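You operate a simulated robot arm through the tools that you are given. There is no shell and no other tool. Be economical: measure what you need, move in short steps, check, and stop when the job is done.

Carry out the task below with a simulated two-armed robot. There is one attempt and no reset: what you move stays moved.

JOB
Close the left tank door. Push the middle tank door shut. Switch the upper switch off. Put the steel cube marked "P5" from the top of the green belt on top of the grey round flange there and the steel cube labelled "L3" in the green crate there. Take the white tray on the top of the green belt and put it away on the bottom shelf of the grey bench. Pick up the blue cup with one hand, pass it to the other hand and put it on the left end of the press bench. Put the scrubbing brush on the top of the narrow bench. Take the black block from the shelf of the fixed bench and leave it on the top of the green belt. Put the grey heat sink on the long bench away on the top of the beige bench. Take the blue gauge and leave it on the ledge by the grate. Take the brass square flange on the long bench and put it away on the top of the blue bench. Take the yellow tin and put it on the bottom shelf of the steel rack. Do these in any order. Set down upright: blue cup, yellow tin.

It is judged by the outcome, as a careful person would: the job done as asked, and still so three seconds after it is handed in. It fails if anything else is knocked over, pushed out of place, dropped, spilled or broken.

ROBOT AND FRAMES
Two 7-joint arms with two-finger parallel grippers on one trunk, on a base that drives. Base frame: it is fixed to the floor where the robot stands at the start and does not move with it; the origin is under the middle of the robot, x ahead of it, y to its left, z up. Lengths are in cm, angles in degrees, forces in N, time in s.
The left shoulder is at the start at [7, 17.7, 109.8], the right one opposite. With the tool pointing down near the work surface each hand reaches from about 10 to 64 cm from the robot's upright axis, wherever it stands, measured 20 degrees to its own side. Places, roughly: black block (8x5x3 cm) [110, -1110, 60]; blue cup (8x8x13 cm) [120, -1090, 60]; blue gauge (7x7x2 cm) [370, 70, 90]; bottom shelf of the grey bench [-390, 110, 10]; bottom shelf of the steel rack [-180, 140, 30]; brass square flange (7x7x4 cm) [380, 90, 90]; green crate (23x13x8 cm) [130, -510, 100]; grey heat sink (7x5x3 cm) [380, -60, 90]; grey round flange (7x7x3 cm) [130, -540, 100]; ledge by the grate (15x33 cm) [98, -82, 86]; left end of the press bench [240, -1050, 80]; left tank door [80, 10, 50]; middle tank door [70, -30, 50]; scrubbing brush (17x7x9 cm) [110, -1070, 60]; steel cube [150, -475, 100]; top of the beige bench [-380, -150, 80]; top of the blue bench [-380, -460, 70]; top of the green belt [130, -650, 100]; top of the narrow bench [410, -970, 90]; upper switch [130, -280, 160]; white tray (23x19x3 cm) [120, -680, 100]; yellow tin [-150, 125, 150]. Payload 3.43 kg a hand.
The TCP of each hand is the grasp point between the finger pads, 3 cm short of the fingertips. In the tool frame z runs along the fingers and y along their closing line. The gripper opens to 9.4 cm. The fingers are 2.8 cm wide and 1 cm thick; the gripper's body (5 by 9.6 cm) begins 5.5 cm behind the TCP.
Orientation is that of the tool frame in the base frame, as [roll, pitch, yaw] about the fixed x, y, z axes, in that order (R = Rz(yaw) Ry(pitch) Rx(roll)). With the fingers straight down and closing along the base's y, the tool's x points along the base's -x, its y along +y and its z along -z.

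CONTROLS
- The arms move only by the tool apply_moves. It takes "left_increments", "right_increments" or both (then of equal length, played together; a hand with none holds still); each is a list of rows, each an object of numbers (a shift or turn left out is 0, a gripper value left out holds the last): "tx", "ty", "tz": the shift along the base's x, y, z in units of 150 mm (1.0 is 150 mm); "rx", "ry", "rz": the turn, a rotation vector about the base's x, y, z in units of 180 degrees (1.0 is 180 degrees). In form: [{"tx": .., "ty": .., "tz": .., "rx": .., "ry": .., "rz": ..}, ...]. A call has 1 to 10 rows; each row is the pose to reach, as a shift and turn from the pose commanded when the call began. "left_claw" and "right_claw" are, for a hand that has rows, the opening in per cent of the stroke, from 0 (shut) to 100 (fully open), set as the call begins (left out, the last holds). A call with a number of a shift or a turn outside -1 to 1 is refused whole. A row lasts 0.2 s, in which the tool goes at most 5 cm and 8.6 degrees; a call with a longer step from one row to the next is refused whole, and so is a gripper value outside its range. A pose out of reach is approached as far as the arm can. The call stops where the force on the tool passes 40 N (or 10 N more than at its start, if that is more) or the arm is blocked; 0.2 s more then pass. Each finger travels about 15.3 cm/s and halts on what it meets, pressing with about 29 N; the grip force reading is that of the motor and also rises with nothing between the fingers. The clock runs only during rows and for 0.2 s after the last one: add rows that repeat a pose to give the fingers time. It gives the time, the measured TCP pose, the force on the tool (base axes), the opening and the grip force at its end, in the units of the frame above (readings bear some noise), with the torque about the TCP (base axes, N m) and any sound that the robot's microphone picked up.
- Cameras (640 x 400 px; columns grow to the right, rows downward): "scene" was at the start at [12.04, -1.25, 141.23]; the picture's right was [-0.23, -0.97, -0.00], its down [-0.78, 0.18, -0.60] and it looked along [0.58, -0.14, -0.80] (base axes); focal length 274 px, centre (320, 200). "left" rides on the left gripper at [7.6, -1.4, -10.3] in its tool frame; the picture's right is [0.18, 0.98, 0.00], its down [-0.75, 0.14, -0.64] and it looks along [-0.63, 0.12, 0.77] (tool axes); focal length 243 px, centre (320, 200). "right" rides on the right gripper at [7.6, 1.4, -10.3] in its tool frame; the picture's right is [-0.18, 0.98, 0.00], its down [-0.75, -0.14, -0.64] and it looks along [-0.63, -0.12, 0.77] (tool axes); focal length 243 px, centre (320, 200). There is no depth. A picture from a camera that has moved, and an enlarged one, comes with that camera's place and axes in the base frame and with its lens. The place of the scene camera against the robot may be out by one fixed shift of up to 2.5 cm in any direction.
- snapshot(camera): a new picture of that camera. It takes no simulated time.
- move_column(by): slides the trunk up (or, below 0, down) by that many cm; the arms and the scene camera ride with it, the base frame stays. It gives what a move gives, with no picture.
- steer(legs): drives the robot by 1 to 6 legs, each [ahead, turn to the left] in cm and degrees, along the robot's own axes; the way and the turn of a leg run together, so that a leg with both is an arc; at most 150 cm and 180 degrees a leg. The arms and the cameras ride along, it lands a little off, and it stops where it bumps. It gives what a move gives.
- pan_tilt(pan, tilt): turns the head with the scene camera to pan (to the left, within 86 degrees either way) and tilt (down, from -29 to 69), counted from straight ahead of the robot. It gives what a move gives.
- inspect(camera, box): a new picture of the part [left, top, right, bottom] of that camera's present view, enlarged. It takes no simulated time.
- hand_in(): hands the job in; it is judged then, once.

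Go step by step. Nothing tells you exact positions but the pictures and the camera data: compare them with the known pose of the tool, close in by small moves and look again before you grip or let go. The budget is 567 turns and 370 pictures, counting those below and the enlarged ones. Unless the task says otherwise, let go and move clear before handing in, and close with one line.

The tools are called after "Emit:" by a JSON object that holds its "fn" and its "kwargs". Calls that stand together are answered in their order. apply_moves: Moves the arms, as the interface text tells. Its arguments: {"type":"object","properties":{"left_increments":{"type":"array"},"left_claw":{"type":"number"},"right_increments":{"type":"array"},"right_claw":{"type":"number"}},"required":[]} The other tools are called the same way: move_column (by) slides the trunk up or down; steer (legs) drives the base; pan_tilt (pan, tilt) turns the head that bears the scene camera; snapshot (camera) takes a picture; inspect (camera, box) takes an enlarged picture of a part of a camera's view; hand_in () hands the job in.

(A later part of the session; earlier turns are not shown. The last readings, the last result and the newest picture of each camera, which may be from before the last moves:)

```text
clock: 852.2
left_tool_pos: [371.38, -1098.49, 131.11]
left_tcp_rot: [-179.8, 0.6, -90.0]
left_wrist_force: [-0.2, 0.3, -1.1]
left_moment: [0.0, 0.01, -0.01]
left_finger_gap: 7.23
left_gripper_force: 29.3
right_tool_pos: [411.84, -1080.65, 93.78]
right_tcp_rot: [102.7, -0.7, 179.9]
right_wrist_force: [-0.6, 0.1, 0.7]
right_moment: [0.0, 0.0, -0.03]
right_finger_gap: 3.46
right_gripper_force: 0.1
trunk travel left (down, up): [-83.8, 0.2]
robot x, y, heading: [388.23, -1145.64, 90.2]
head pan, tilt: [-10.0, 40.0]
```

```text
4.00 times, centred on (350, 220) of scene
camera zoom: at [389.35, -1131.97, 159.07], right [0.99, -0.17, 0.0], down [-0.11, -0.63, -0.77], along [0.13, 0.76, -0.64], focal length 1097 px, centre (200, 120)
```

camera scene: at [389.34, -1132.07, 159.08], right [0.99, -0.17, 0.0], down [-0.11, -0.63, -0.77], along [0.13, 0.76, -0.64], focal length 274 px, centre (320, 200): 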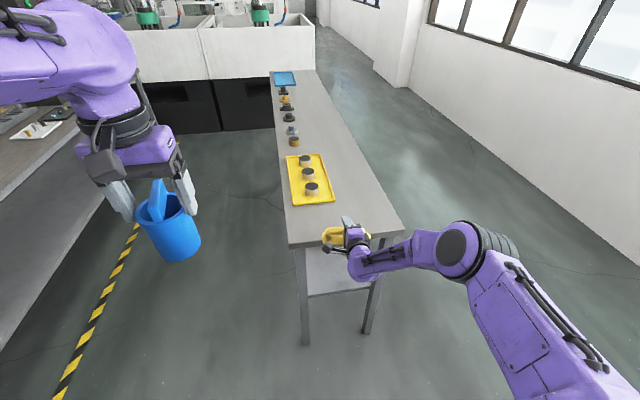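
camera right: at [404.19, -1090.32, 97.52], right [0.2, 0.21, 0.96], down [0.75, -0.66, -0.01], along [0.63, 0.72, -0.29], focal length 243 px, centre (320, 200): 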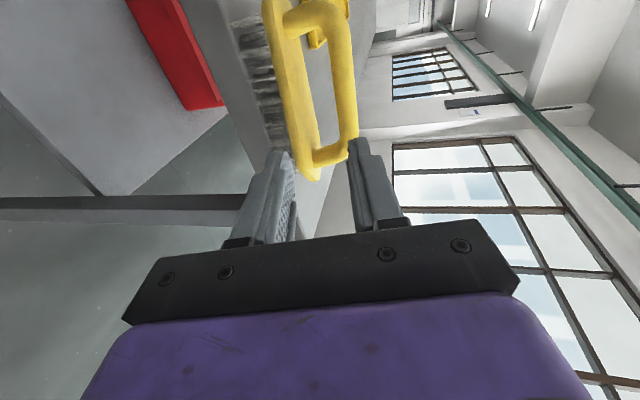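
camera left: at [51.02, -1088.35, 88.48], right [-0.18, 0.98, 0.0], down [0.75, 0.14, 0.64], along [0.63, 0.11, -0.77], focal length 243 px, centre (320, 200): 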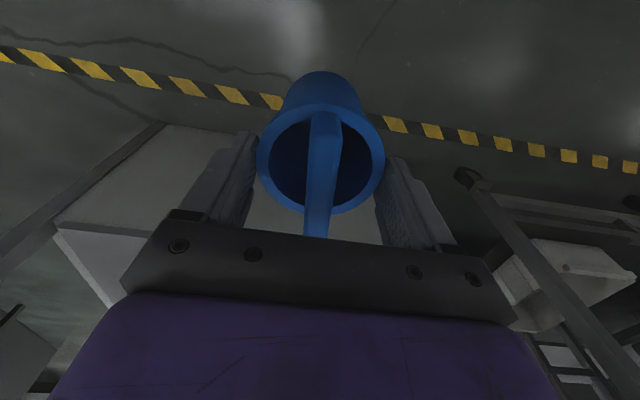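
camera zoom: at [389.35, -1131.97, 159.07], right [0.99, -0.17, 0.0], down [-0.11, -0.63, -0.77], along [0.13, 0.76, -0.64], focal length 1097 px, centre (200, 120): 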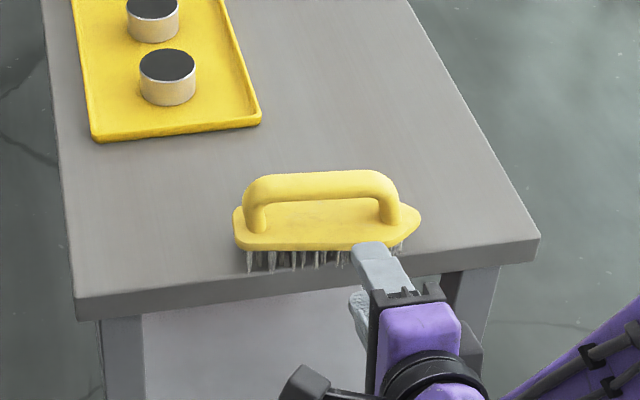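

The brush stands on its own, but at the bench's edge. I'll nudge it 4 cm inward with closed fingers at its middle, low down.

Emit:
{"fn": "apply_moves", "kwargs": {"right_increments": [{"tx": -0.15}, {"tx": -0.28, "tz": -0.05}, {"tx": -0.28, "tz": -0.12}, {"tx": -0.28, "tz": -0.2}], "right_claw": 0}}

Emit:
{"fn": "inspect", "kwargs": {"camera": "scene", "box": [270, 170, 430, 270]}}

Emit:
{"fn": "snapshot", "kwargs": {"camera": "right"}}

```text
clock: 853.2
left_tool_pos: [371.4, -1098.34, 131.15]
left_tcp_rot: [-179.8, 0.4, -90.0]
left_wrist_force: [-0.2, 0.5, -0.5]
left_moment: [0.0, -0.01, 0.0]
left_finger_gap: 7.22
left_gripper_force: 28.9
right_tool_pos: [407.62, -1080.37, 90.68]
right_tcp_rot: [102.7, -0.7, 179.9]
right_wrist_force: [-0.8, -0.1, 0.5]
right_moment: [-0.01, 0.03, 0.01]
right_finger_gap: 0.01
right_gripper_force: 28.9
trunk travel left (down, up): [-83.8, 0.2]
robot x, y, heading: [388.42, -1145.56, 90.3]
head pan, tilt: [-10.0, 40.0]
```

```text
4.00 times, centred on (350, 220) of scene
camera zoom: at [389.34, -1131.85, 159.06], right [0.99, -0.17, 0.0], down [-0.11, -0.63, -0.77], along [0.13, 0.75, -0.64], focal length 1097 px, centre (200, 120)
```

zoom: 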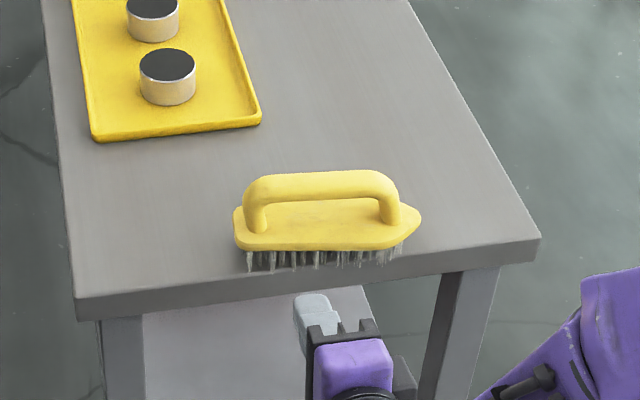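

```text
182 pictures are left
camera right: at [399.92, -1090.16, 94.42], right [0.2, 0.22, 0.96], down [0.75, -0.66, -0.01], along [0.63, 0.72, -0.29], focal length 243 px, centre (320, 200)
```

right: 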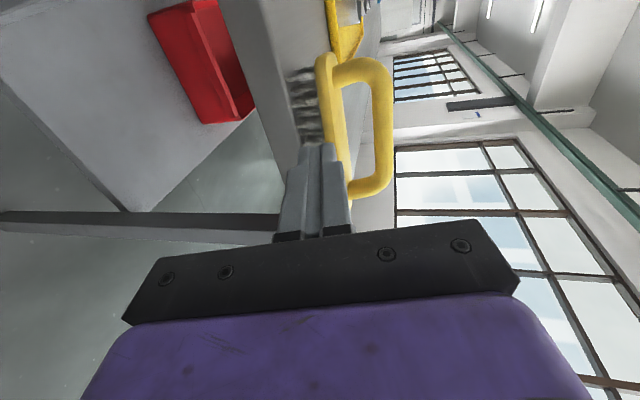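

Emit:
{"fn": "apply_moves", "kwargs": {"right_increments": [{"ty": 0.08}, {"ty": 0.16}, {"ty": 0.24}, {"ty": 0.32}, {"ty": 0.4}, {"ty": 0.48}]}}

Emit:
{"fn": "inspect", "kwargs": {"camera": "scene", "box": [270, 170, 430, 270]}}

```text
clock: 854.6
left_tool_pos: [371.37, -1098.38, 131.22]
left_tcp_rot: [-179.8, 0.4, -90.0]
left_wrist_force: [0.0, -0.1, -0.7]
left_moment: [-0.01, 0.01, 0.02]
left_finger_gap: 7.23
left_gripper_force: 28.6
right_tool_pos: [407.58, -1073.42, 90.58]
right_tcp_rot: [102.7, -0.7, 180.0]
right_wrist_force: [-0.4, -0.6, -0.2]
right_moment: [-0.01, -0.03, 0.01]
right_finger_gap: 0.0
right_gripper_force: 29.1
trunk travel left (down, up): [-83.8, 0.2]
robot x, y, heading: [387.81, -1145.75, 90.3]
head pan, tilt: [-10.0, 40.0]
```

```text
4.00 times, centred on (350, 220) of scene
camera zoom: at [389.31, -1131.87, 159.06], right [0.99, -0.17, 0.0], down [-0.11, -0.63, -0.77], along [0.13, 0.75, -0.64], focal length 1097 px, centre (200, 120)
```

zoom: 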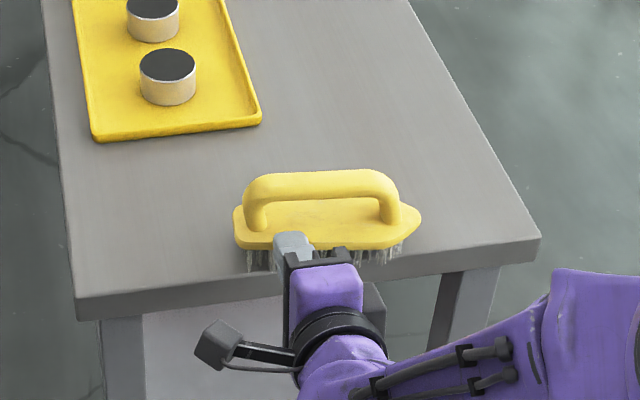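

Emit:
{"fn": "apply_moves", "kwargs": {"right_increments": [{"ty": 0.06}, {"ty": 0.12}, {"ty": 0.18}, {"ty": 0.24}, {"ty": 0.3}]}}

Emit:
{"fn": "inspect", "kwargs": {"camera": "scene", "box": [270, 170, 430, 270]}}

```text
clock: 855.8
left_tool_pos: [371.42, -1098.25, 131.16]
left_tcp_rot: [-179.8, 0.4, -90.0]
left_wrist_force: [-0.8, 0.0, -1.0]
left_moment: [0.03, 0.0, -0.02]
left_finger_gap: 7.21
left_gripper_force: 29.8
right_tool_pos: [407.53, -1068.91, 90.75]
right_tcp_rot: [102.7, -0.8, 180.0]
right_wrist_force: [-0.2, 0.0, -0.6]
right_moment: [-0.01, -0.01, -0.02]
right_finger_gap: 0.0
right_gripper_force: 28.9
trunk travel left (down, up): [-83.8, 0.2]
robot x, y, heading: [388.22, -1145.67, 90.4]
head pan, tilt: [-10.0, 40.0]
```

```text
4.00 times, centred on (350, 220) of scene
camera zoom: at [389.32, -1131.87, 159.06], right [0.99, -0.17, 0.0], down [-0.11, -0.63, -0.77], along [0.13, 0.75, -0.64], focal length 1097 px, centre (200, 120)
```

zoom: 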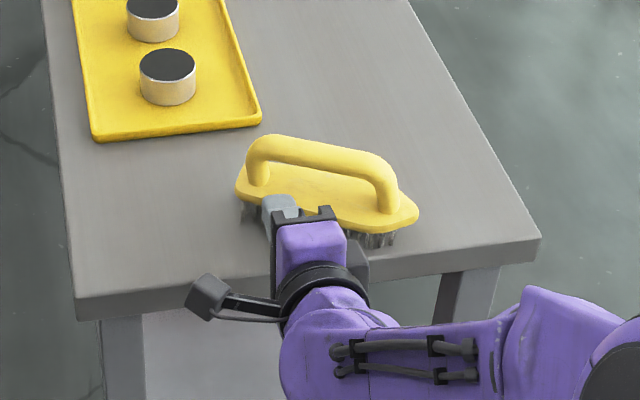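

The brush is well inside the edge now. I withdraw and go to the press bench with the cup.

Emit:
{"fn": "apply_moves", "kwargs": {"right_increments": [{"ty": -0.25}, {"ty": -0.5}, {"ty": -0.75}, {"ty": -1.0}]}}

Emit:
{"fn": "snapshot", "kwargs": {"camera": "scene"}}

```text
clock: 856.8
left_tool_pos: [371.35, -1098.44, 131.19]
left_tcp_rot: [-179.8, 0.5, -90.0]
left_wrist_force: [0.5, -0.3, -0.6]
left_moment: [0.02, -0.02, -0.01]
left_finger_gap: 7.24
left_gripper_force: 28.6
right_tool_pos: [407.49, -1083.99, 90.72]
right_tcp_rot: [102.7, -0.7, 179.9]
right_wrist_force: [-1.1, -0.5, 0.2]
right_moment: [0.0, -0.02, 0.0]
right_finger_gap: 0.01
right_gripper_force: 29.0
trunk travel left (down, up): [-83.8, 0.2]
robot x, y, heading: [388.34, -1145.56, 90.5]
head pan, tilt: [-10.0, 40.0]
```

```text
179 pictures are left
camera scene: at [389.33, -1132.0, 159.07], right [0.99, -0.17, 0.0], down [-0.11, -0.63, -0.77], along [0.13, 0.76, -0.64], focal length 274 px, centre (320, 200)
```

scene: 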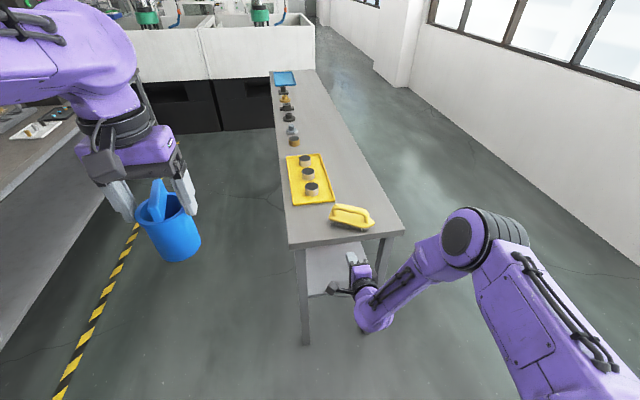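

Emit:
{"fn": "inspect", "kwargs": {"camera": "scene", "box": [300, 180, 420, 255]}}

```text
5.33 times, centred on (360, 218) of scene
camera zoom: at [389.33, -1132.0, 159.07], right [0.99, -0.17, 0.0], down [-0.11, -0.63, -0.77], along [0.13, 0.76, -0.64], focal length 1462 px, centre (107, 107)
```

zoom: 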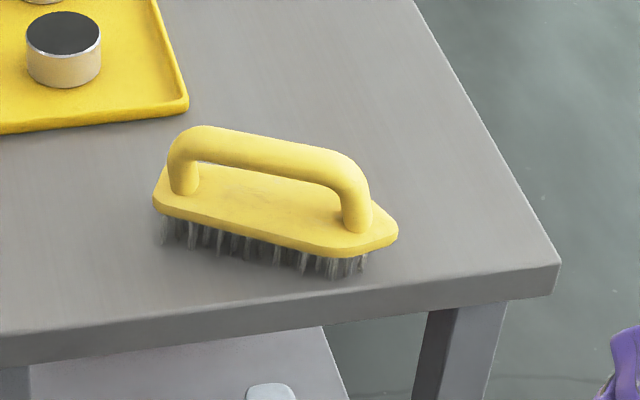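

The brush stands well on the narrow bench. I restore the right hand to its normal downward pose.

Emit:
{"fn": "apply_moves", "kwargs": {"right_increments": [{"ry": -0.045, "rz": 0.01, "tz": 0.1}, {"ry": -0.09, "rz": 0.02, "tz": 0.2}, {"ry": -0.135, "rz": 0.03, "tz": 0.3}, {"ry": -0.18, "rz": 0.04, "tz": 0.4}, {"ry": -0.225, "rz": 0.05, "tz": 0.5}, {"ry": -0.27, "rz": 0.06, "tz": 0.6}, {"ry": -0.315, "rz": 0.07, "tz": 0.7}, {"ry": -0.36, "rz": 0.08, "tz": 0.8}, {"ry": -0.405, "rz": 0.09, "tz": 0.9}, {"ry": -0.45, "rz": 0.1, "tz": 1.0}]}}

Emit:
{"fn": "apply_moves", "kwargs": {"right_increments": [{"ry": -0.0375, "rz": 0.01}, {"rx": -0.04}, {"rx": -0.085}, {"rx": -0.13}, {"rx": -0.175}, {"rx": -0.22}, {"rx": -0.265}, {"rx": -0.31}, {"rx": -0.355}, {"rx": -0.4}]}}

```text
clock: 859.0
left_tool_pos: [371.33, -1098.44, 131.16]
left_tcp_rot: [-179.7, 0.6, -89.9]
left_wrist_force: [-0.3, -0.3, -0.7]
left_moment: [0.0, -0.02, -0.04]
left_finger_gap: 7.23
left_gripper_force: 29.0
right_tool_pos: [407.57, -1083.88, 105.73]
right_tcp_rot: [150.0, 75.4, -121.1]
right_wrist_force: [0.7, 0.2, -0.5]
right_moment: [-0.02, 0.02, 0.0]
right_finger_gap: 0.0
right_gripper_force: 29.2
trunk travel left (down, up): [-83.8, 0.2]
robot x, y, heading: [387.95, -1145.71, 90.0]
head pan, tilt: [-10.0, 40.0]
```

```text
refused: row 2 steps farther than a row can; nothing moved
```

Emit:
{"fn": "apply_moves", "kwargs": {"right_increments": [{"ry": -0.04, "rz": 0.01}]}}

Emit:
{"fn": "apply_moves", "kwargs": {"right_increments": [{"rx": -0.04}, {"rx": -0.085}, {"rx": -0.13}, {"rx": -0.175}, {"rx": -0.22}, {"rx": -0.265}, {"rx": -0.31}, {"rx": -0.355}, {"rx": -0.4}, {"rx": -0.43}]}}

```text
clock: 859.4
left_tool_pos: [371.29, -1098.36, 131.2]
left_tcp_rot: [-179.6, 0.4, -90.1]
left_wrist_force: [-0.8, 0.3, -1.6]
left_moment: [0.02, -0.01, -0.01]
left_finger_gap: 7.26
left_gripper_force: 28.5
right_tool_pos: [407.5, -1083.88, 105.71]
right_tcp_rot: [179.3, 77.4, -90.8]
right_wrist_force: [0.4, 0.1, 0.2]
right_moment: [-0.03, 0.0, -0.01]
right_finger_gap: 0.01
right_gripper_force: 28.7
trunk travel left (down, up): [-83.8, 0.2]
robot x, y, heading: [388.01, -1145.58, 90.2]
head pan, tilt: [-10.0, 40.0]
```

```text
clock: 861.6
left_tool_pos: [371.43, -1098.27, 131.19]
left_tcp_rot: [-179.7, 0.5, -90.1]
left_wrist_force: [0.0, 0.1, -1.0]
left_moment: [-0.02, 0.03, 0.0]
left_finger_gap: 7.2
left_gripper_force: 29.5
right_tool_pos: [407.59, -1083.87, 105.55]
right_tcp_rot: [179.9, 0.0, -90.3]
right_wrist_force: [-0.3, -0.7, 1.2]
right_moment: [-0.01, 0.01, 0.03]
right_finger_gap: 0.02
right_gripper_force: 29.4
trunk travel left (down, up): [-83.8, 0.2]
robot x, y, heading: [388.01, -1145.67, 90.4]
head pan, tilt: [-10.0, 40.0]
```

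Now the cup. I tuck the right hand in, and drive to the press bench's end, facing -x.

Emit:
{"fn": "apply_moves", "kwargs": {"right_increments": [{"ty": -0.25, "tz": 0.1}, {"ty": -0.5, "tz": 0.2}, {"ty": -0.75, "tz": 0.3}, {"ty": -1.0, "tz": 0.4}]}}

Emit:
{"fn": "steer", "kwargs": {"legs": [[0, 40], [120, 0], [0, 50]]}}

Emit:
{"fn": "pan_tilt", "kwargs": {"pan": 10, "tilt": 35}}

Emit:
{"fn": "snapshot", "kwargs": {"camera": "scene"}}

```text
clock: 862.6
left_tool_pos: [371.35, -1098.67, 131.34]
left_tcp_rot: [-179.7, 0.6, -89.9]
left_wrist_force: [0.3, -0.4, -1.9]
left_moment: [0.04, -0.02, 0.0]
left_finger_gap: 7.23
left_gripper_force: 29.0
right_tool_pos: [407.44, -1099.23, 111.63]
right_tcp_rot: [-180.0, 0.2, -90.4]
right_wrist_force: [0.2, 0.0, -0.4]
right_moment: [0.03, 0.01, 0.01]
right_finger_gap: 0.02
right_gripper_force: 28.5
trunk travel left (down, up): [-83.8, 0.2]
robot x, y, heading: [387.75, -1146.0, 90.4]
head pan, tilt: [-10.0, 40.0]
```

```text
clock: 872.9
left_tool_pos: [262.21, -1071.09, 131.2]
left_tcp_rot: [-179.8, 0.4, 0.5]
left_wrist_force: [0.2, 0.0, -0.7]
left_moment: [-0.03, -0.04, 0.01]
left_finger_gap: 7.19
left_gripper_force: 29.5
right_tool_pos: [262.27, -1035.02, 111.64]
right_tcp_rot: [-180.0, 0.0, 0.3]
right_wrist_force: [-0.3, 1.0, 0.7]
right_moment: [0.03, 0.04, -0.01]
right_finger_gap: 0.02
right_gripper_force: 29.6
trunk travel left (down, up): [-83.8, 0.2]
robot x, y, heading: [309.58, -1054.42, -179.5]
head pan, tilt: [-10.0, 40.0]
```

```text
clock: 873.7
left_tool_pos: [262.2, -1071.2, 131.23]
left_tcp_rot: [-179.8, 0.4, 0.5]
left_wrist_force: [-0.6, 0.4, -1.0]
left_moment: [0.02, -0.01, 0.0]
left_finger_gap: 7.22
left_gripper_force: 28.2
right_tool_pos: [262.52, -1034.95, 111.63]
right_tcp_rot: [179.9, 0.0, 0.2]
right_wrist_force: [-0.6, -0.2, 0.2]
right_moment: [-0.02, 0.01, 0.01]
right_finger_gap: 0.0
right_gripper_force: 28.4
trunk travel left (down, up): [-83.8, 0.2]
robot x, y, heading: [309.62, -1053.75, -179.3]
head pan, tilt: [10.0, 35.0]
```

```text
177 pictures are left
camera scene: at [295.6, -1055.32, 159.81], right [-0.19, 0.98, 0.0], down [0.56, 0.11, -0.82], along [-0.8, -0.15, -0.57], focal length 274 px, centre (320, 200)
```

scene: 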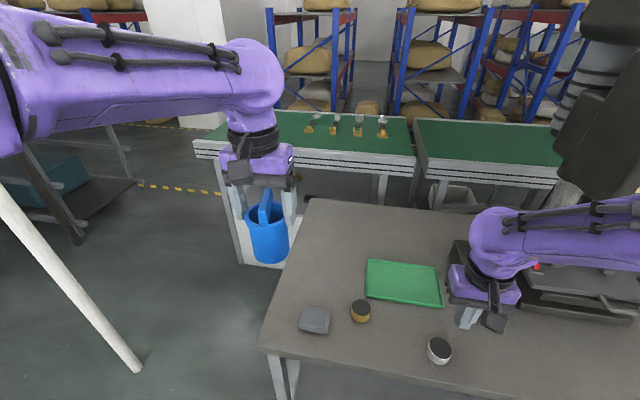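

The bench's left end has a clear area near (232, -1068). I drive in and bring the cup over it.

Emit:
{"fn": "steer", "kwargs": {"legs": [[18, 0]]}}

Emit:
{"fn": "apply_moves", "kwargs": {"left_increments": [{"tx": -0.2, "ty": 0.05, "tz": -0.1}, {"tx": -0.4, "ty": 0.1, "tz": -0.3}, {"tx": -0.6, "ty": 0.15, "tz": -0.5}, {"tx": -0.8, "ty": 0.2, "tz": -0.7}, {"tx": -0.8, "ty": 0.2, "tz": -1.0}]}}

Emit:
{"fn": "snapshot", "kwargs": {"camera": "left"}}

Emit:
{"fn": "snapshot", "kwargs": {"camera": "scene"}}

```text
clock: 875.2
left_tool_pos: [244.48, -1071.42, 131.34]
left_tcp_rot: [-179.8, 0.5, 0.5]
left_wrist_force: [-0.5, 0.0, -1.4]
left_moment: [0.02, 0.03, -0.02]
left_finger_gap: 7.21
left_gripper_force: 28.8
right_tool_pos: [244.74, -1035.25, 111.77]
right_tcp_rot: [179.9, 0.0, 0.1]
right_wrist_force: [0.8, -0.2, -1.3]
right_moment: [-0.01, 0.0, -0.03]
right_finger_gap: 0.02
right_gripper_force: 29.4
trunk travel left (down, up): [-83.8, 0.2]
robot x, y, heading: [291.4, -1054.22, -179.4]
head pan, tilt: [10.0, 35.0]
```

```text
clock: 876.4
left_tool_pos: [232.09, -1068.55, 116.24]
left_tcp_rot: [-179.8, 0.6, 0.5]
left_wrist_force: [-0.3, 0.4, -0.8]
left_moment: [-0.03, 0.01, 0.02]
left_finger_gap: 7.21
left_gripper_force: 29.3
right_tool_pos: [244.32, -1035.23, 111.7]
right_tcp_rot: [179.9, 0.1, 0.1]
right_wrist_force: [0.2, 0.1, -0.3]
right_moment: [-0.01, 0.0, 0.04]
right_finger_gap: 0.0
right_gripper_force: 29.1
trunk travel left (down, up): [-83.8, 0.2]
robot x, y, heading: [291.73, -1054.16, -179.3]
head pan, tilt: [10.0, 35.0]
```

```text
176 pictures are left
camera left: at [239.71, -1066.89, 126.28], right [0.19, -0.98, 0.0], down [-0.75, -0.15, 0.65], along [-0.64, -0.12, -0.76], focal length 243 px, centre (320, 200)
```

left: 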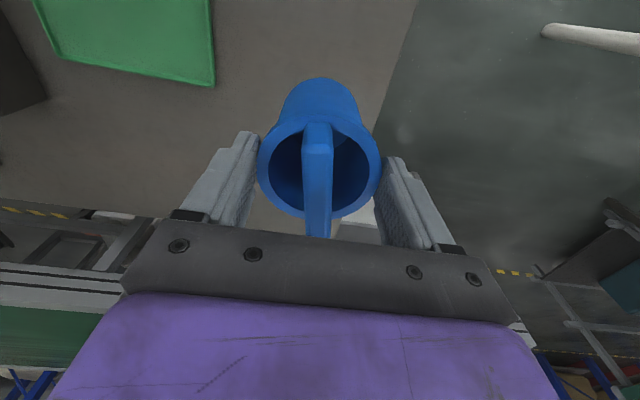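

```text
175 pictures are left
camera scene: at [277.52, -1055.57, 159.82], right [-0.19, 0.98, 0.0], down [0.56, 0.11, -0.82], along [-0.8, -0.15, -0.57], focal length 274 px, centre (320, 200)
```

scene: 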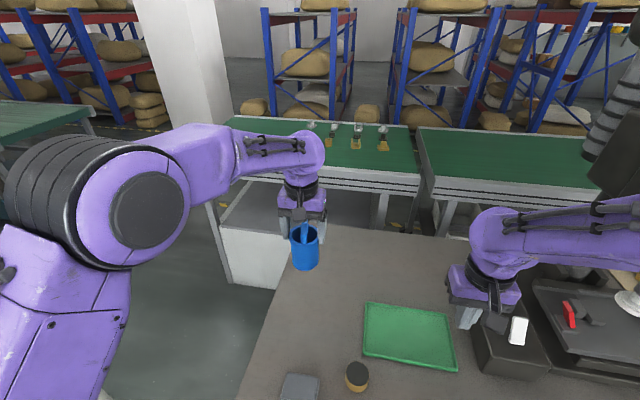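

Emit:
{"fn": "apply_moves", "kwargs": {"left_increments": [{"tz": -0.3}, {"tz": -0.6}, {"tz": -0.9}, {"tz": -1.0}]}}

Emit:
{"fn": "apply_moves", "kwargs": {"left_increments": [{"tz": -0.2}, {"tz": -0.4}, {"tz": -0.55}]}}

Emit:
{"fn": "snapshot", "kwargs": {"camera": "left"}}

Emit:
{"fn": "snapshot", "kwargs": {"camera": "scene"}}

```text
clock: 877.4
left_tool_pos: [232.03, -1068.47, 101.27]
left_tcp_rot: [-179.7, 0.5, 0.5]
left_wrist_force: [-0.2, -0.8, -0.2]
left_moment: [0.0, 0.02, -0.02]
left_finger_gap: 7.2
left_gripper_force: 29.2
right_tool_pos: [244.21, -1035.21, 111.59]
right_tcp_rot: [179.8, -0.1, 0.3]
right_wrist_force: [-0.3, -0.9, -0.8]
right_moment: [0.02, -0.03, 0.01]
right_finger_gap: 0.0
right_gripper_force: 29.2
trunk travel left (down, up): [-83.8, 0.2]
robot x, y, heading: [291.59, -1054.12, -179.5]
head pan, tilt: [10.0, 35.0]
```

```text
clock: 878.2
left_tool_pos: [232.07, -1068.45, 92.99]
left_tcp_rot: [-179.8, 0.5, 0.5]
left_wrist_force: [-0.1, -0.5, -0.8]
left_moment: [0.05, -0.05, 0.0]
left_finger_gap: 7.2
left_gripper_force: 28.8
right_tool_pos: [244.32, -1035.27, 111.75]
right_tcp_rot: [179.8, 0.1, 0.2]
right_wrist_force: [0.1, 0.1, 0.1]
right_moment: [-0.01, 0.02, -0.03]
right_finger_gap: 0.0
right_gripper_force: 29.1
trunk travel left (down, up): [-83.8, 0.2]
robot x, y, heading: [291.6, -1054.23, -179.2]
head pan, tilt: [10.0, 35.0]
```

```text
174 pictures are left
camera left: at [239.82, -1066.99, 103.05], right [0.19, -0.98, 0.0], down [-0.75, -0.15, 0.65], along [-0.64, -0.12, -0.76], focal length 243 px, centre (320, 200)
```

left: 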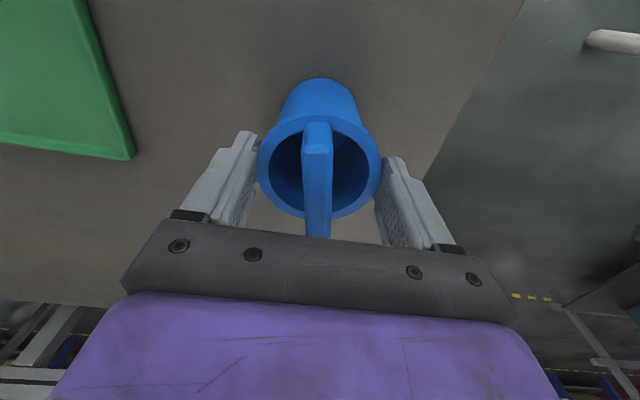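

```text
173 pictures are left
camera scene: at [277.53, -1055.56, 159.82], right [-0.19, 0.98, 0.0], down [0.56, 0.11, -0.82], along [-0.8, -0.15, -0.57], focal length 274 px, centre (320, 200)
```

scene: 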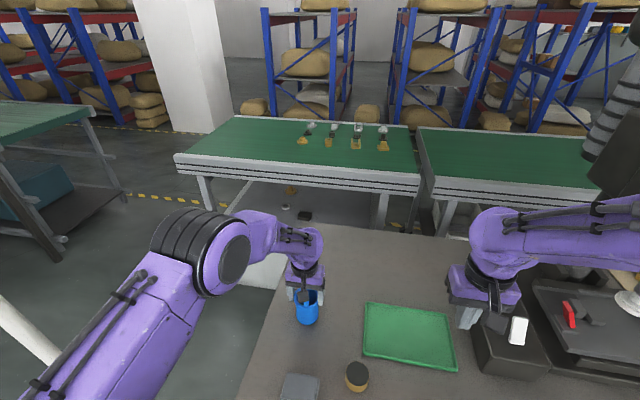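

Close to the bench top, with free space all round. I lower slowly to contact.

Emit:
{"fn": "apply_moves", "kwargs": {"left_increments": [{"tz": -0.03}, {"tz": -0.06}, {"tz": -0.09}, {"tz": -0.12}, {"tz": -0.15}, {"tz": -0.18}, {"tz": -0.21}, {"tz": -0.24}, {"tz": -0.27}, {"tz": -0.3}]}}

```text
clock: 879.3
left_tool_pos: [232.05, -1068.4, 91.64]
left_tcp_rot: [-179.8, 1.2, 0.4]
left_wrist_force: [10.3, -0.8, 31.2]
left_moment: [0.08, -1.25, -0.08]
left_finger_gap: 6.99
left_gripper_force: 28.9
right_tool_pos: [244.76, -1035.2, 111.73]
right_tcp_rot: [180.0, 0.1, 0.2]
right_wrist_force: [-0.8, 0.1, -0.8]
right_moment: [0.01, -0.01, 0.0]
right_finger_gap: 0.03
right_gripper_force: 29.0
trunk travel left (down, up): [-83.8, 0.2]
robot x, y, heading: [291.22, -1054.12, -179.4]
head pan, tilt: [10.0, 35.0]
stopped in row 5 (left hand): the force on the tool passed its limit at 44 N (the readings are from after the stop); the commanded pose is now the measured one
```

Emit:
{"fn": "apply_moves", "kwargs": {"left_increments": [{"tz": 0.02}, {"tz": 0.02}]}}

Emit:
{"fn": "apply_moves", "kwargs": {"left_increments": [{"tz": 0}, {"tz": 0}, {"tz": 0}, {"tz": 0}], "left_claw": 100}}

Emit:
{"fn": "snapshot", "kwargs": {"camera": "left"}}

```text
clock: 879.9
left_tool_pos: [232.02, -1068.41, 91.64]
left_tcp_rot: [-179.8, 1.0, 0.5]
left_wrist_force: [1.5, 0.3, 12.6]
left_moment: [-0.34, 0.07, 0.01]
left_finger_gap: 6.99
left_gripper_force: 29.3
right_tool_pos: [244.55, -1035.23, 111.69]
right_tcp_rot: [179.9, 0.1, 0.2]
right_wrist_force: [0.6, 0.0, 0.2]
right_moment: [0.01, 0.03, -0.01]
right_finger_gap: 0.01
right_gripper_force: 28.4
trunk travel left (down, up): [-83.8, 0.2]
robot x, y, heading: [291.47, -1054.44, -179.2]
head pan, tilt: [10.0, 35.0]
```

```text
clock: 880.9
left_tool_pos: [231.98, -1068.4, 91.49]
left_tcp_rot: [-179.9, 0.7, 0.6]
left_wrist_force: [0.1, 0.5, -0.2]
left_moment: [0.0, 0.0, 0.0]
left_finger_gap: 9.41
left_gripper_force: 0.2
right_tool_pos: [244.37, -1035.29, 111.74]
right_tcp_rot: [179.9, 0.1, 0.2]
right_wrist_force: [-0.2, 0.2, -1.0]
right_moment: [0.01, -0.02, -0.02]
right_finger_gap: 0.0
right_gripper_force: 29.0
trunk travel left (down, up): [-83.8, 0.2]
robot x, y, heading: [291.27, -1053.94, -179.2]
head pan, tilt: [10.0, 35.0]
```

```text
172 pictures are left
camera left: at [239.6, -1066.96, 101.63], right [0.19, -0.98, -0.01], down [-0.74, -0.15, 0.65], along [-0.64, -0.12, -0.76], focal length 243 px, centre (320, 200)
```

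left: 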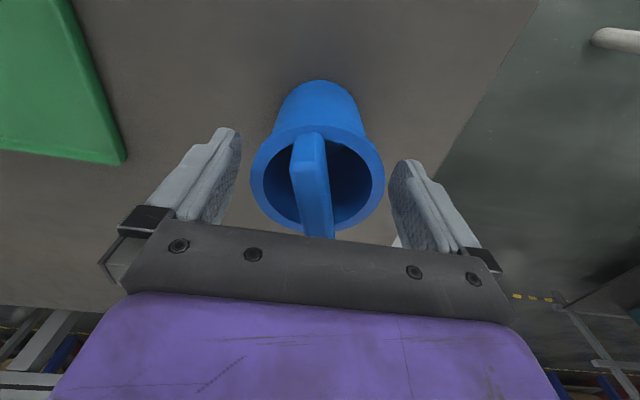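

Released and standing. I lift the left hand straight up and check.

Emit:
{"fn": "apply_moves", "kwargs": {"left_increments": [{"tz": 0.1}, {"tz": 0.3}, {"tz": 0.6}, {"tz": 0.9}, {"tz": 1.0}]}}

Emit:
{"fn": "inspect", "kwargs": {"camera": "scene", "box": [220, 220, 420, 345]}}

```text
clock: 882.1
left_tool_pos: [231.98, -1068.38, 106.61]
left_tcp_rot: [-179.8, 0.8, 0.4]
left_wrist_force: [0.5, 0.5, 0.2]
left_moment: [-0.02, 0.02, 0.01]
left_finger_gap: 9.38
left_gripper_force: 0.1
right_tool_pos: [244.53, -1035.18, 111.76]
right_tcp_rot: [179.9, 0.0, 0.1]
right_wrist_force: [0.2, 0.4, 0.2]
right_moment: [0.0, -0.03, -0.02]
right_finger_gap: 0.0
right_gripper_force: 28.4
trunk travel left (down, up): [-83.8, 0.2]
robot x, y, heading: [291.39, -1054.42, -179.2]
head pan, tilt: [10.0, 35.0]
```

```text
3.20 times, centred on (320, 282) of scene
camera zoom: at [277.56, -1055.55, 159.81], right [-0.19, 0.98, 0.0], down [0.56, 0.11, -0.82], along [-0.8, -0.15, -0.57], focal length 877 px, centre (320, -64)
```

zoom: 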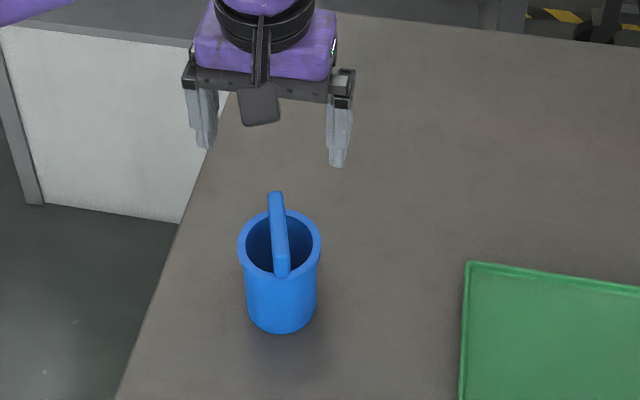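

The cup stands on the press bench's left end. I drive back through the gap to the aisle for the black block.

Emit:
{"fn": "steer", "kwargs": {"legs": [[-20, 0], [0, 87], [150, 0], [28, 0], [0, -90], [150, 0]]}}

```text
clock: 906.9
left_tool_pos: [98.97, -1242.47, 106.49]
left_tcp_rot: [-179.8, 0.9, -1.0]
left_wrist_force: [-0.1, 0.0, -0.7]
left_moment: [-0.01, 0.01, 0.0]
left_finger_gap: 9.42
left_gripper_force: 0.0
right_tool_pos: [112.33, -1209.45, 111.78]
right_tcp_rot: [179.9, 0.0, -1.6]
right_wrist_force: [-0.4, 0.4, 1.2]
right_moment: [0.02, 0.02, -0.01]
right_finger_gap: 0.0
right_gripper_force: 29.5
trunk travel left (down, up): [-83.8, 0.2]
robot x, y, heading: [158.95, -1230.21, 179.1]
head pan, tilt: [10.0, 35.0]
```

Emit:
{"fn": "steer", "kwargs": {"legs": [[150, 0], [10, 0], [0, -89], [134, 0], [0, -90.2]]}}

Emit:
{"fn": "move_column", "kwargs": {"by": -40}}

Emit:
{"fn": "pan_tilt", "kwargs": {"pan": -10, "tilt": 30}}

Emit:
{"fn": "snapshot", "kwargs": {"camera": "scene"}}

```text
clock: 929.0
left_tool_pos: [62.6, -1080.95, 106.56]
left_tcp_rot: [-179.9, 0.8, 177.9]
left_wrist_force: [-1.1, 0.0, 0.5]
left_moment: [-0.01, 0.02, 0.0]
left_finger_gap: 9.41
left_gripper_force: 0.1
right_tool_pos: [48.56, -1113.56, 111.69]
right_tcp_rot: [179.8, 0.0, 177.5]
right_wrist_force: [-0.3, 0.4, -0.2]
right_moment: [-0.02, -0.02, 0.03]
right_finger_gap: 0.0
right_gripper_force: 28.8
trunk travel left (down, up): [-83.8, 0.2]
robot x, y, heading: [2.32, -1092.62, -1.9]
head pan, tilt: [10.0, 35.0]
```

```text
clock: 932.9
left_tool_pos: [62.65, -1080.76, 66.6]
left_tcp_rot: [-179.9, 1.0, 177.9]
left_wrist_force: [0.4, -0.1, -0.5]
left_moment: [0.02, 0.01, 0.0]
left_finger_gap: 9.4
left_gripper_force: 0.1
right_tool_pos: [48.48, -1113.61, 71.56]
right_tcp_rot: [179.9, 0.0, 177.4]
right_wrist_force: [0.2, 0.2, 0.0]
right_moment: [-0.03, 0.0, 0.05]
right_finger_gap: 0.01
right_gripper_force: 29.2
trunk travel left (down, up): [-43.8, 40.2]
robot x, y, heading: [2.26, -1092.03, -2.1]
head pan, tilt: [10.0, 35.0]
```

```text
clock: 933.7
left_tool_pos: [62.64, -1080.9, 66.68]
left_tcp_rot: [-179.8, 0.9, 177.8]
left_wrist_force: [0.2, 0.2, -0.1]
left_moment: [-0.02, -0.01, -0.02]
left_finger_gap: 9.41
left_gripper_force: 0.0
right_tool_pos: [48.66, -1113.52, 71.61]
right_tcp_rot: [179.9, 0.0, 177.5]
right_wrist_force: [-0.5, -0.4, -0.3]
right_moment: [-0.02, -0.03, 0.04]
right_finger_gap: 0.0
right_gripper_force: 29.7
trunk travel left (down, up): [-43.8, 40.2]
robot x, y, heading: [2.58, -1092.36, -2.0]
head pan, tilt: [-10.0, 30.0]
```

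```text
170 pictures are left
camera scene: at [16.15, -1093.93, 120.59], right [-0.21, -0.98, 0.0], down [-0.49, 0.1, -0.87], along [0.85, -0.18, -0.5], focal length 274 px, centre (320, 200)
```

scene: 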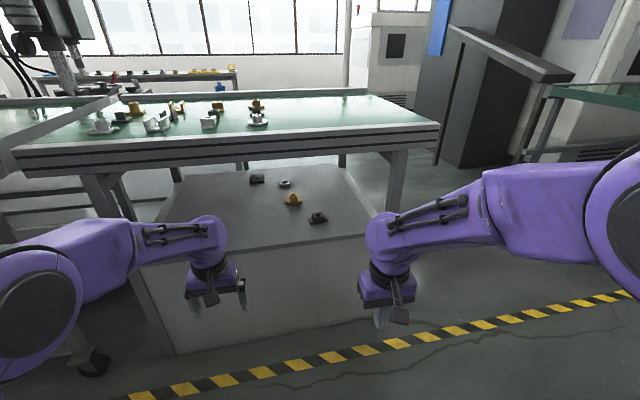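

I tilt the right hand to 50° for the black block, and tuck the left hand.

Emit:
{"fn": "apply_moves", "kwargs": {"right_increments": [{"ry": -0.045, "tx": 0.15}, {"ry": -0.09, "tx": 0.3}, {"ry": -0.135, "tx": 0.45, "tz": -0.1}, {"ry": -0.18, "tx": 0.6, "tz": -0.2}, {"ry": -0.225, "tx": 0.75, "tz": -0.35}, {"ry": -0.27, "tx": 0.9, "tz": -0.5}, {"ry": -0.28, "tx": 1.0, "tz": -0.6, "ty": 0.08}], "left_increments": [{"tx": -0.2}, {"tx": -0.4}, {"tx": -0.6}, {"tx": -0.8}, {"tx": -1.0}, {"tx": -1.0}, {"tx": -1.0}], "right_claw": 100}}

Emit:
{"fn": "steer", "kwargs": {"legs": [[0, 2], [30, 0]]}}

Emit:
{"fn": "snapshot", "kwargs": {"camera": "right"}}

```text
clock: 935.3
left_tool_pos: [47.67, -1080.88, 66.48]
left_tcp_rot: [-179.7, 0.9, 177.9]
left_wrist_force: [-1.0, -0.5, 1.1]
left_moment: [-0.02, -0.01, 0.03]
left_finger_gap: 9.41
left_gripper_force: 0.0
right_tool_pos: [63.56, -1112.41, 62.58]
right_tcp_rot: [177.0, 50.3, 176.1]
right_wrist_force: [0.1, 0.3, 0.9]
right_moment: [0.01, 0.0, -0.01]
right_finger_gap: 9.39
right_gripper_force: 0.1
trunk travel left (down, up): [-43.8, 40.2]
robot x, y, heading: [2.26, -1092.13, -1.9]
head pan, tilt: [-10.0, 30.0]
```

```text
clock: 937.7
left_tool_pos: [77.13, -1079.35, 66.46]
left_tcp_rot: [-179.8, 0.8, 179.9]
left_wrist_force: [0.0, 0.0, -0.3]
left_moment: [0.02, 0.03, 0.0]
left_finger_gap: 9.38
left_gripper_force: 0.2
right_tool_pos: [94.34, -1110.24, 62.49]
right_tcp_rot: [176.9, 50.3, 178.2]
right_wrist_force: [0.6, 0.5, -0.6]
right_moment: [0.02, 0.02, 0.03]
right_finger_gap: 9.41
right_gripper_force: 0.1
trunk travel left (down, up): [-43.8, 40.2]
robot x, y, heading: [32.62, -1092.38, 0.1]
head pan, tilt: [-10.0, 30.0]
```

```text
169 pictures are left
camera right: at [81.46, -1108.89, 63.26], right [0.11, 0.98, 0.18], down [-0.01, -0.18, 0.98], along [0.99, -0.11, -0.01], focal length 243 px, centre (320, 200)
```

right: 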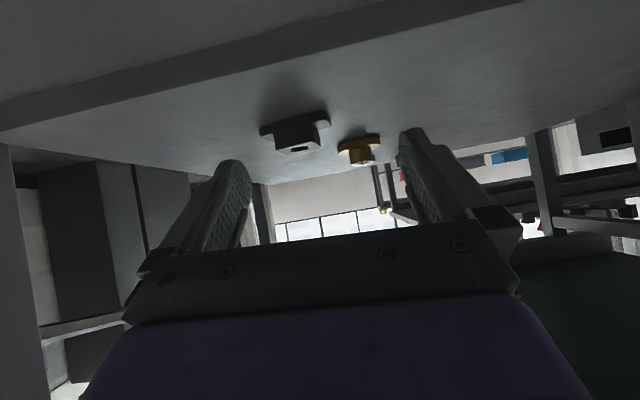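

Emit:
{"fn": "apply_moves", "kwargs": {"right_increments": [{"ty": -0.1, "tz": -0.05}, {"ty": -0.18, "tz": -0.1, "tx": 0.1}, {"ty": -0.18, "tz": -0.15, "tx": 0.3}, {"ty": -0.18, "tz": -0.2, "tx": 0.5}]}}

Emit:
{"fn": "snapshot", "kwargs": {"camera": "right"}}

```text
clock: 938.7
left_tool_pos: [77.14, -1079.32, 66.36]
left_tcp_rot: [-179.8, 0.8, 179.8]
left_wrist_force: [-0.1, -0.8, -0.4]
left_moment: [0.02, -0.03, 0.02]
left_finger_gap: 9.4
left_gripper_force: 0.0
right_tool_pos: [101.75, -1113.0, 59.45]
right_tcp_rot: [176.9, 50.1, 178.2]
right_wrist_force: [0.0, 0.7, -0.5]
right_moment: [-0.02, 0.01, -0.03]
right_finger_gap: 9.39
right_gripper_force: 0.0
trunk travel left (down, up): [-43.8, 40.2]
robot x, y, heading: [32.72, -1092.09, -0.0]
head pan, tilt: [-10.0, 30.0]
```

```text
168 pictures are left
camera right: at [88.91, -1111.68, 60.23], right [0.11, 0.98, 0.18], down [-0.01, -0.18, 0.98], along [0.99, -0.11, -0.01], focal length 243 px, centre (320, 200)
```

right: 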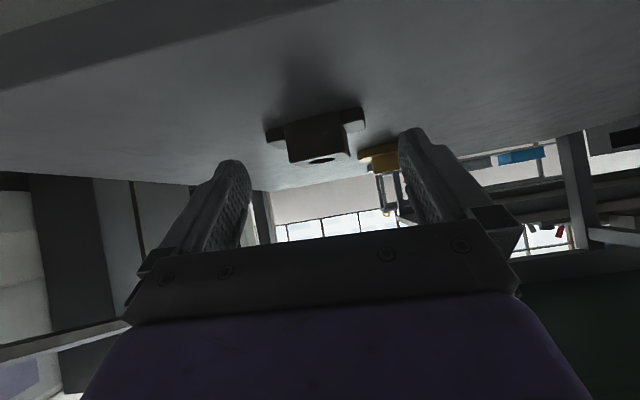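

Emit:
{"fn": "apply_moves", "kwargs": {"right_increments": [{"tx": 0.15, "tz": -0.02}, {"tx": 0.28, "tz": -0.05}, {"tx": 0.38, "tz": -0.09}, {"tx": 0.38, "tz": -0.09}]}}

Emit:
{"fn": "snapshot", "kwargs": {"camera": "right"}}

```text
clock: 939.7
left_tool_pos: [77.25, -1079.3, 66.45]
left_tcp_rot: [-179.8, 0.8, 179.9]
left_wrist_force: [0.3, 0.3, 0.2]
left_moment: [-0.01, -0.03, -0.01]
left_finger_gap: 9.41
left_gripper_force: 0.0
right_tool_pos: [107.37, -1112.93, 58.28]
right_tcp_rot: [176.8, 50.4, 178.0]
right_wrist_force: [-0.4, -0.3, 0.9]
right_moment: [0.02, -0.01, 0.02]
right_finger_gap: 9.4
right_gripper_force: 0.1
trunk travel left (down, up): [-43.8, 40.2]
robot x, y, heading: [32.55, -1092.23, 0.1]
head pan, tilt: [-10.0, 30.0]
```

```text
167 pictures are left
camera right: at [94.58, -1111.66, 59.0], right [0.11, 0.98, 0.18], down [-0.01, -0.18, 0.98], along [0.99, -0.11, -0.01], focal length 243 px, centre (320, 200)
```

right: 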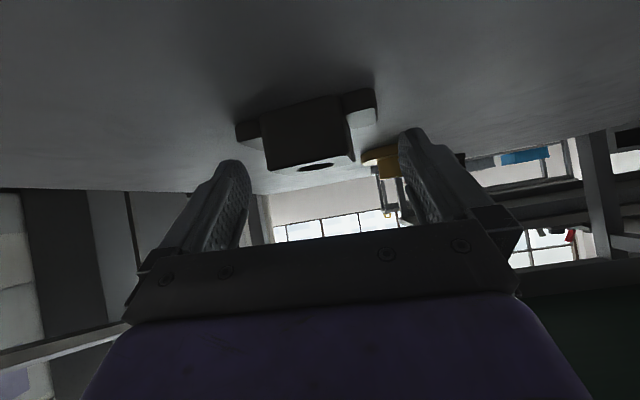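

Emit:
{"fn": "apply_moves", "kwargs": {"right_increments": [{"tz": -0.03, "ty": -0.03}, {"tz": -0.06, "ty": -0.04}, {"tz": -0.06, "ty": -0.04}]}}

Emit:
{"fn": "apply_moves", "kwargs": {"right_increments": [{"tz": 0}, {"tz": 0}, {"tz": 0}, {"tz": 0}], "right_claw": 0}}

Emit:
{"fn": "snapshot", "kwargs": {"camera": "right"}}

```text
clock: 940.5
left_tool_pos: [77.12, -1079.26, 66.62]
left_tcp_rot: [-179.9, 0.9, 179.9]
left_wrist_force: [-0.2, -0.8, -0.5]
left_moment: [0.02, 0.03, 0.01]
left_finger_gap: 9.4
left_gripper_force: 0.1
right_tool_pos: [107.46, -1113.47, 57.36]
right_tcp_rot: [176.8, 50.3, 178.2]
right_wrist_force: [-0.3, -0.4, 0.7]
right_moment: [0.0, -0.01, -0.03]
right_finger_gap: 9.41
right_gripper_force: 0.0
trunk travel left (down, up): [-43.8, 40.2]
robot x, y, heading: [32.35, -1091.99, 0.2]
head pan, tilt: [-10.0, 30.0]
```

```text
clock: 941.5
left_tool_pos: [77.07, -1079.21, 66.53]
left_tcp_rot: [-179.8, 1.0, 180.0]
left_wrist_force: [0.1, -0.2, 0.3]
left_moment: [0.01, 0.05, -0.02]
left_finger_gap: 9.39
left_gripper_force: 0.0
right_tool_pos: [107.55, -1113.42, 57.25]
right_tcp_rot: [176.9, 50.3, 178.2]
right_wrist_force: [0.0, 3.2, -0.3]
right_moment: [0.29, -0.07, 0.09]
right_finger_gap: 7.93
right_gripper_force: 29.2
trunk travel left (down, up): [-43.8, 40.2]
robot x, y, heading: [32.51, -1092.53, 0.0]
head pan, tilt: [-10.0, 30.0]
```

```text
166 pictures are left
camera right: at [94.6, -1112.19, 58.11], right [0.11, 0.98, 0.18], down [-0.01, -0.18, 0.98], along [0.99, -0.11, -0.01], focal length 243 px, centre (320, 200)
```

right: 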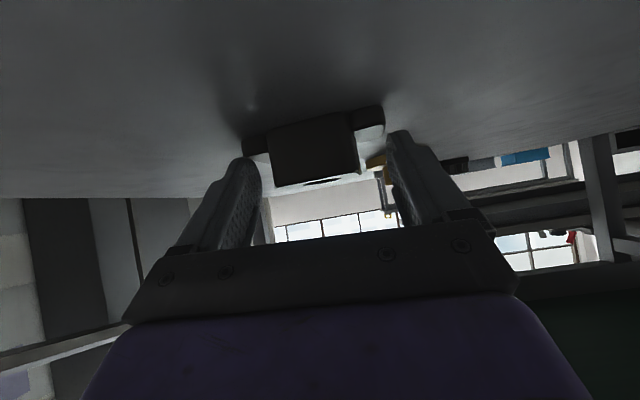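

It's gripped across its full 8 cm width. I lift and back out to check the hold.

Emit:
{"fn": "apply_moves", "kwargs": {"right_increments": [{"tz": 0.06}, {"tz": 0.15}, {"tz": 0.25}]}}

Emit:
{"fn": "snapshot", "kwargs": {"camera": "right"}}

Emit:
{"fn": "steer", "kwargs": {"legs": [[-50, 0]]}}

Emit:
{"fn": "move_column", "kwargs": {"by": 40}}

Emit:
{"fn": "snapshot", "kwargs": {"camera": "right"}}

```text
clock: 942.3
left_tool_pos: [77.19, -1079.35, 66.49]
left_tcp_rot: [-179.8, 0.8, 180.0]
left_wrist_force: [-0.3, -0.2, -0.3]
left_moment: [-0.01, -0.02, -0.01]
left_finger_gap: 9.38
left_gripper_force: 0.0
right_tool_pos: [107.53, -1113.43, 61.03]
right_tcp_rot: [176.9, 50.2, 178.1]
right_wrist_force: [-0.2, 0.0, -4.2]
right_moment: [0.0, 0.04, -0.02]
right_finger_gap: 7.96
right_gripper_force: 29.1
trunk travel left (down, up): [-43.8, 40.2]
robot x, y, heading: [32.88, -1092.23, 0.2]
head pan, tilt: [-10.0, 30.0]
```

```text
165 pictures are left
camera right: at [94.6, -1112.2, 61.82], right [0.11, 0.98, 0.18], down [-0.01, -0.18, 0.98], along [0.99, -0.11, -0.01], focal length 243 px, centre (320, 200)
```

right: 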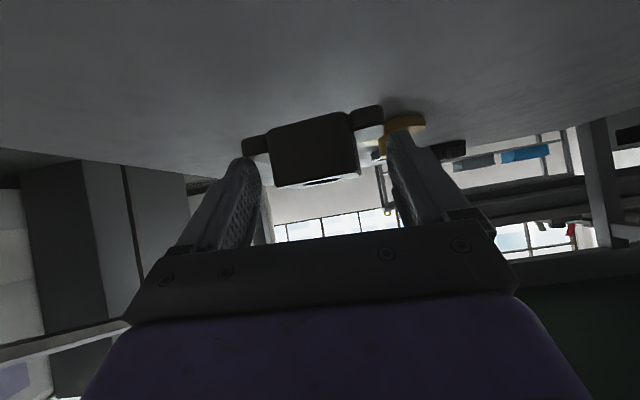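

```text
clock: 945.3
left_tool_pos: [27.03, -1079.36, 66.57]
left_tcp_rot: [-179.9, 0.8, -180.0]
left_wrist_force: [-0.8, 0.3, 0.0]
left_moment: [0.0, -0.01, -0.01]
left_finger_gap: 9.4
left_gripper_force: 0.0
right_tool_pos: [57.4, -1113.56, 61.04]
right_tcp_rot: [176.9, 50.3, 178.2]
right_wrist_force: [-0.9, 0.2, -3.2]
right_moment: [0.02, 0.06, 0.0]
right_finger_gap: 7.94
right_gripper_force: 29.2
trunk travel left (down, up): [-43.8, 40.2]
robot x, y, heading: [-17.61, -1092.37, 0.2]
head pan, tilt: [-10.0, 30.0]
```

```text
clock: 949.1
left_tool_pos: [27.18, -1079.38, 106.5]
left_tcp_rot: [-179.7, 0.9, -180.0]
left_wrist_force: [0.6, -0.4, -1.5]
left_moment: [-0.01, 0.03, 0.0]
left_finger_gap: 9.4
left_gripper_force: 0.0
right_tool_pos: [57.38, -1113.54, 101.05]
right_tcp_rot: [176.8, 50.3, 178.2]
right_wrist_force: [0.6, 0.2, -4.2]
right_moment: [0.03, 0.05, 0.03]
right_finger_gap: 7.95
right_gripper_force: 29.0
trunk travel left (down, up): [-83.8, 0.2]
robot x, y, heading: [-17.44, -1092.58, 0.0]
head pan, tilt: [-10.0, 30.0]
```

```text
164 pictures are left
camera right: at [44.54, -1112.29, 101.78], right [0.11, 0.98, 0.18], down [-0.01, -0.18, 0.98], along [0.99, -0.11, -0.01], focal length 243 px, centre (320, 200)
```

right: 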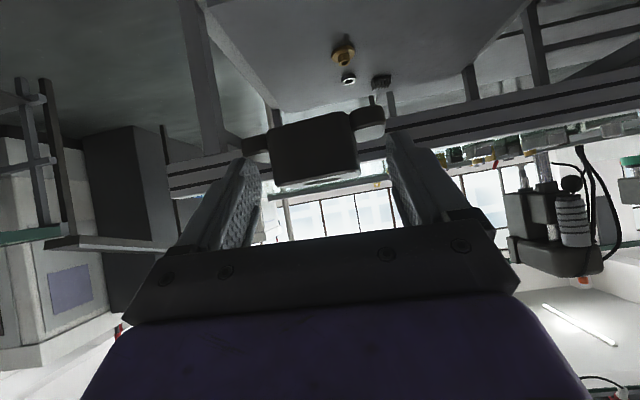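

The block is held well. I drive back up the aisle to the green belt.

Emit:
{"fn": "steer", "kwargs": {"legs": [[0, 86], [150, 0], [150, 0], [150, 0], [10, 0], [0, -86]]}}

Emit:
{"fn": "pan_tilt", "kwargs": {"pan": -10, "tilt": 30}}

Emit:
{"fn": "snapshot", "kwargs": {"camera": "scene"}}

```text
clock: 978.7
left_tool_pos: [49.78, -618.9, 106.5]
left_tcp_rot: [-179.8, 0.8, -178.8]
left_wrist_force: [0.0, 0.1, 1.0]
left_moment: [0.01, 0.03, 0.01]
left_finger_gap: 9.39
left_gripper_force: 0.0
right_tool_pos: [80.8, -652.34, 101.05]
right_tcp_rot: [177.0, 50.2, 179.5]
right_wrist_force: [-0.9, -0.8, -3.3]
right_moment: [0.01, 0.04, 0.02]
right_finger_gap: 7.82
right_gripper_force: 28.5
trunk travel left (down, up): [-83.8, 0.2]
robot x, y, heading: [5.42, -632.92, 1.4]
head pan, tilt: [-10.0, 30.0]
```

```text
clock: 979.3
left_tool_pos: [49.67, -618.92, 106.51]
left_tcp_rot: [-179.9, 0.9, -178.7]
left_wrist_force: [0.3, -0.4, 0.1]
left_moment: [-0.03, 0.0, 0.0]
left_finger_gap: 9.41
left_gripper_force: 0.0
right_tool_pos: [80.7, -652.31, 101.0]
right_tcp_rot: [176.8, 50.2, 179.5]
right_wrist_force: [0.2, 0.3, -3.8]
right_moment: [-0.04, 0.07, -0.01]
right_finger_gap: 7.79
right_gripper_force: 29.2
trunk travel left (down, up): [-83.8, 0.2]
robot x, y, heading: [5.36, -632.73, 1.4]
head pan, tilt: [-10.0, 30.0]
```

```text
163 pictures are left
camera scene: at [19.23, -633.75, 160.58], right [-0.15, -0.99, 0.0], down [-0.5, 0.07, -0.87], along [0.86, -0.13, -0.5], focal length 274 px, centre (320, 200)
```

scene: 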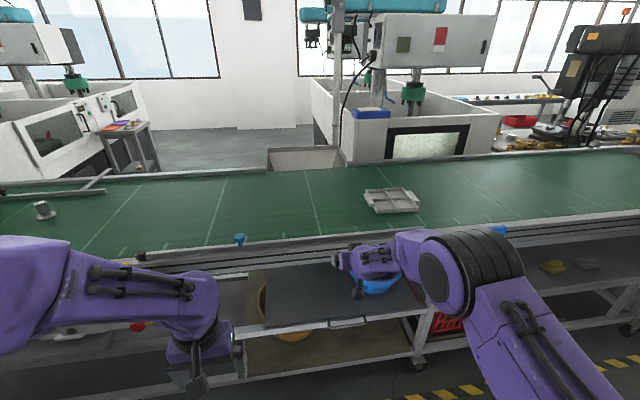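

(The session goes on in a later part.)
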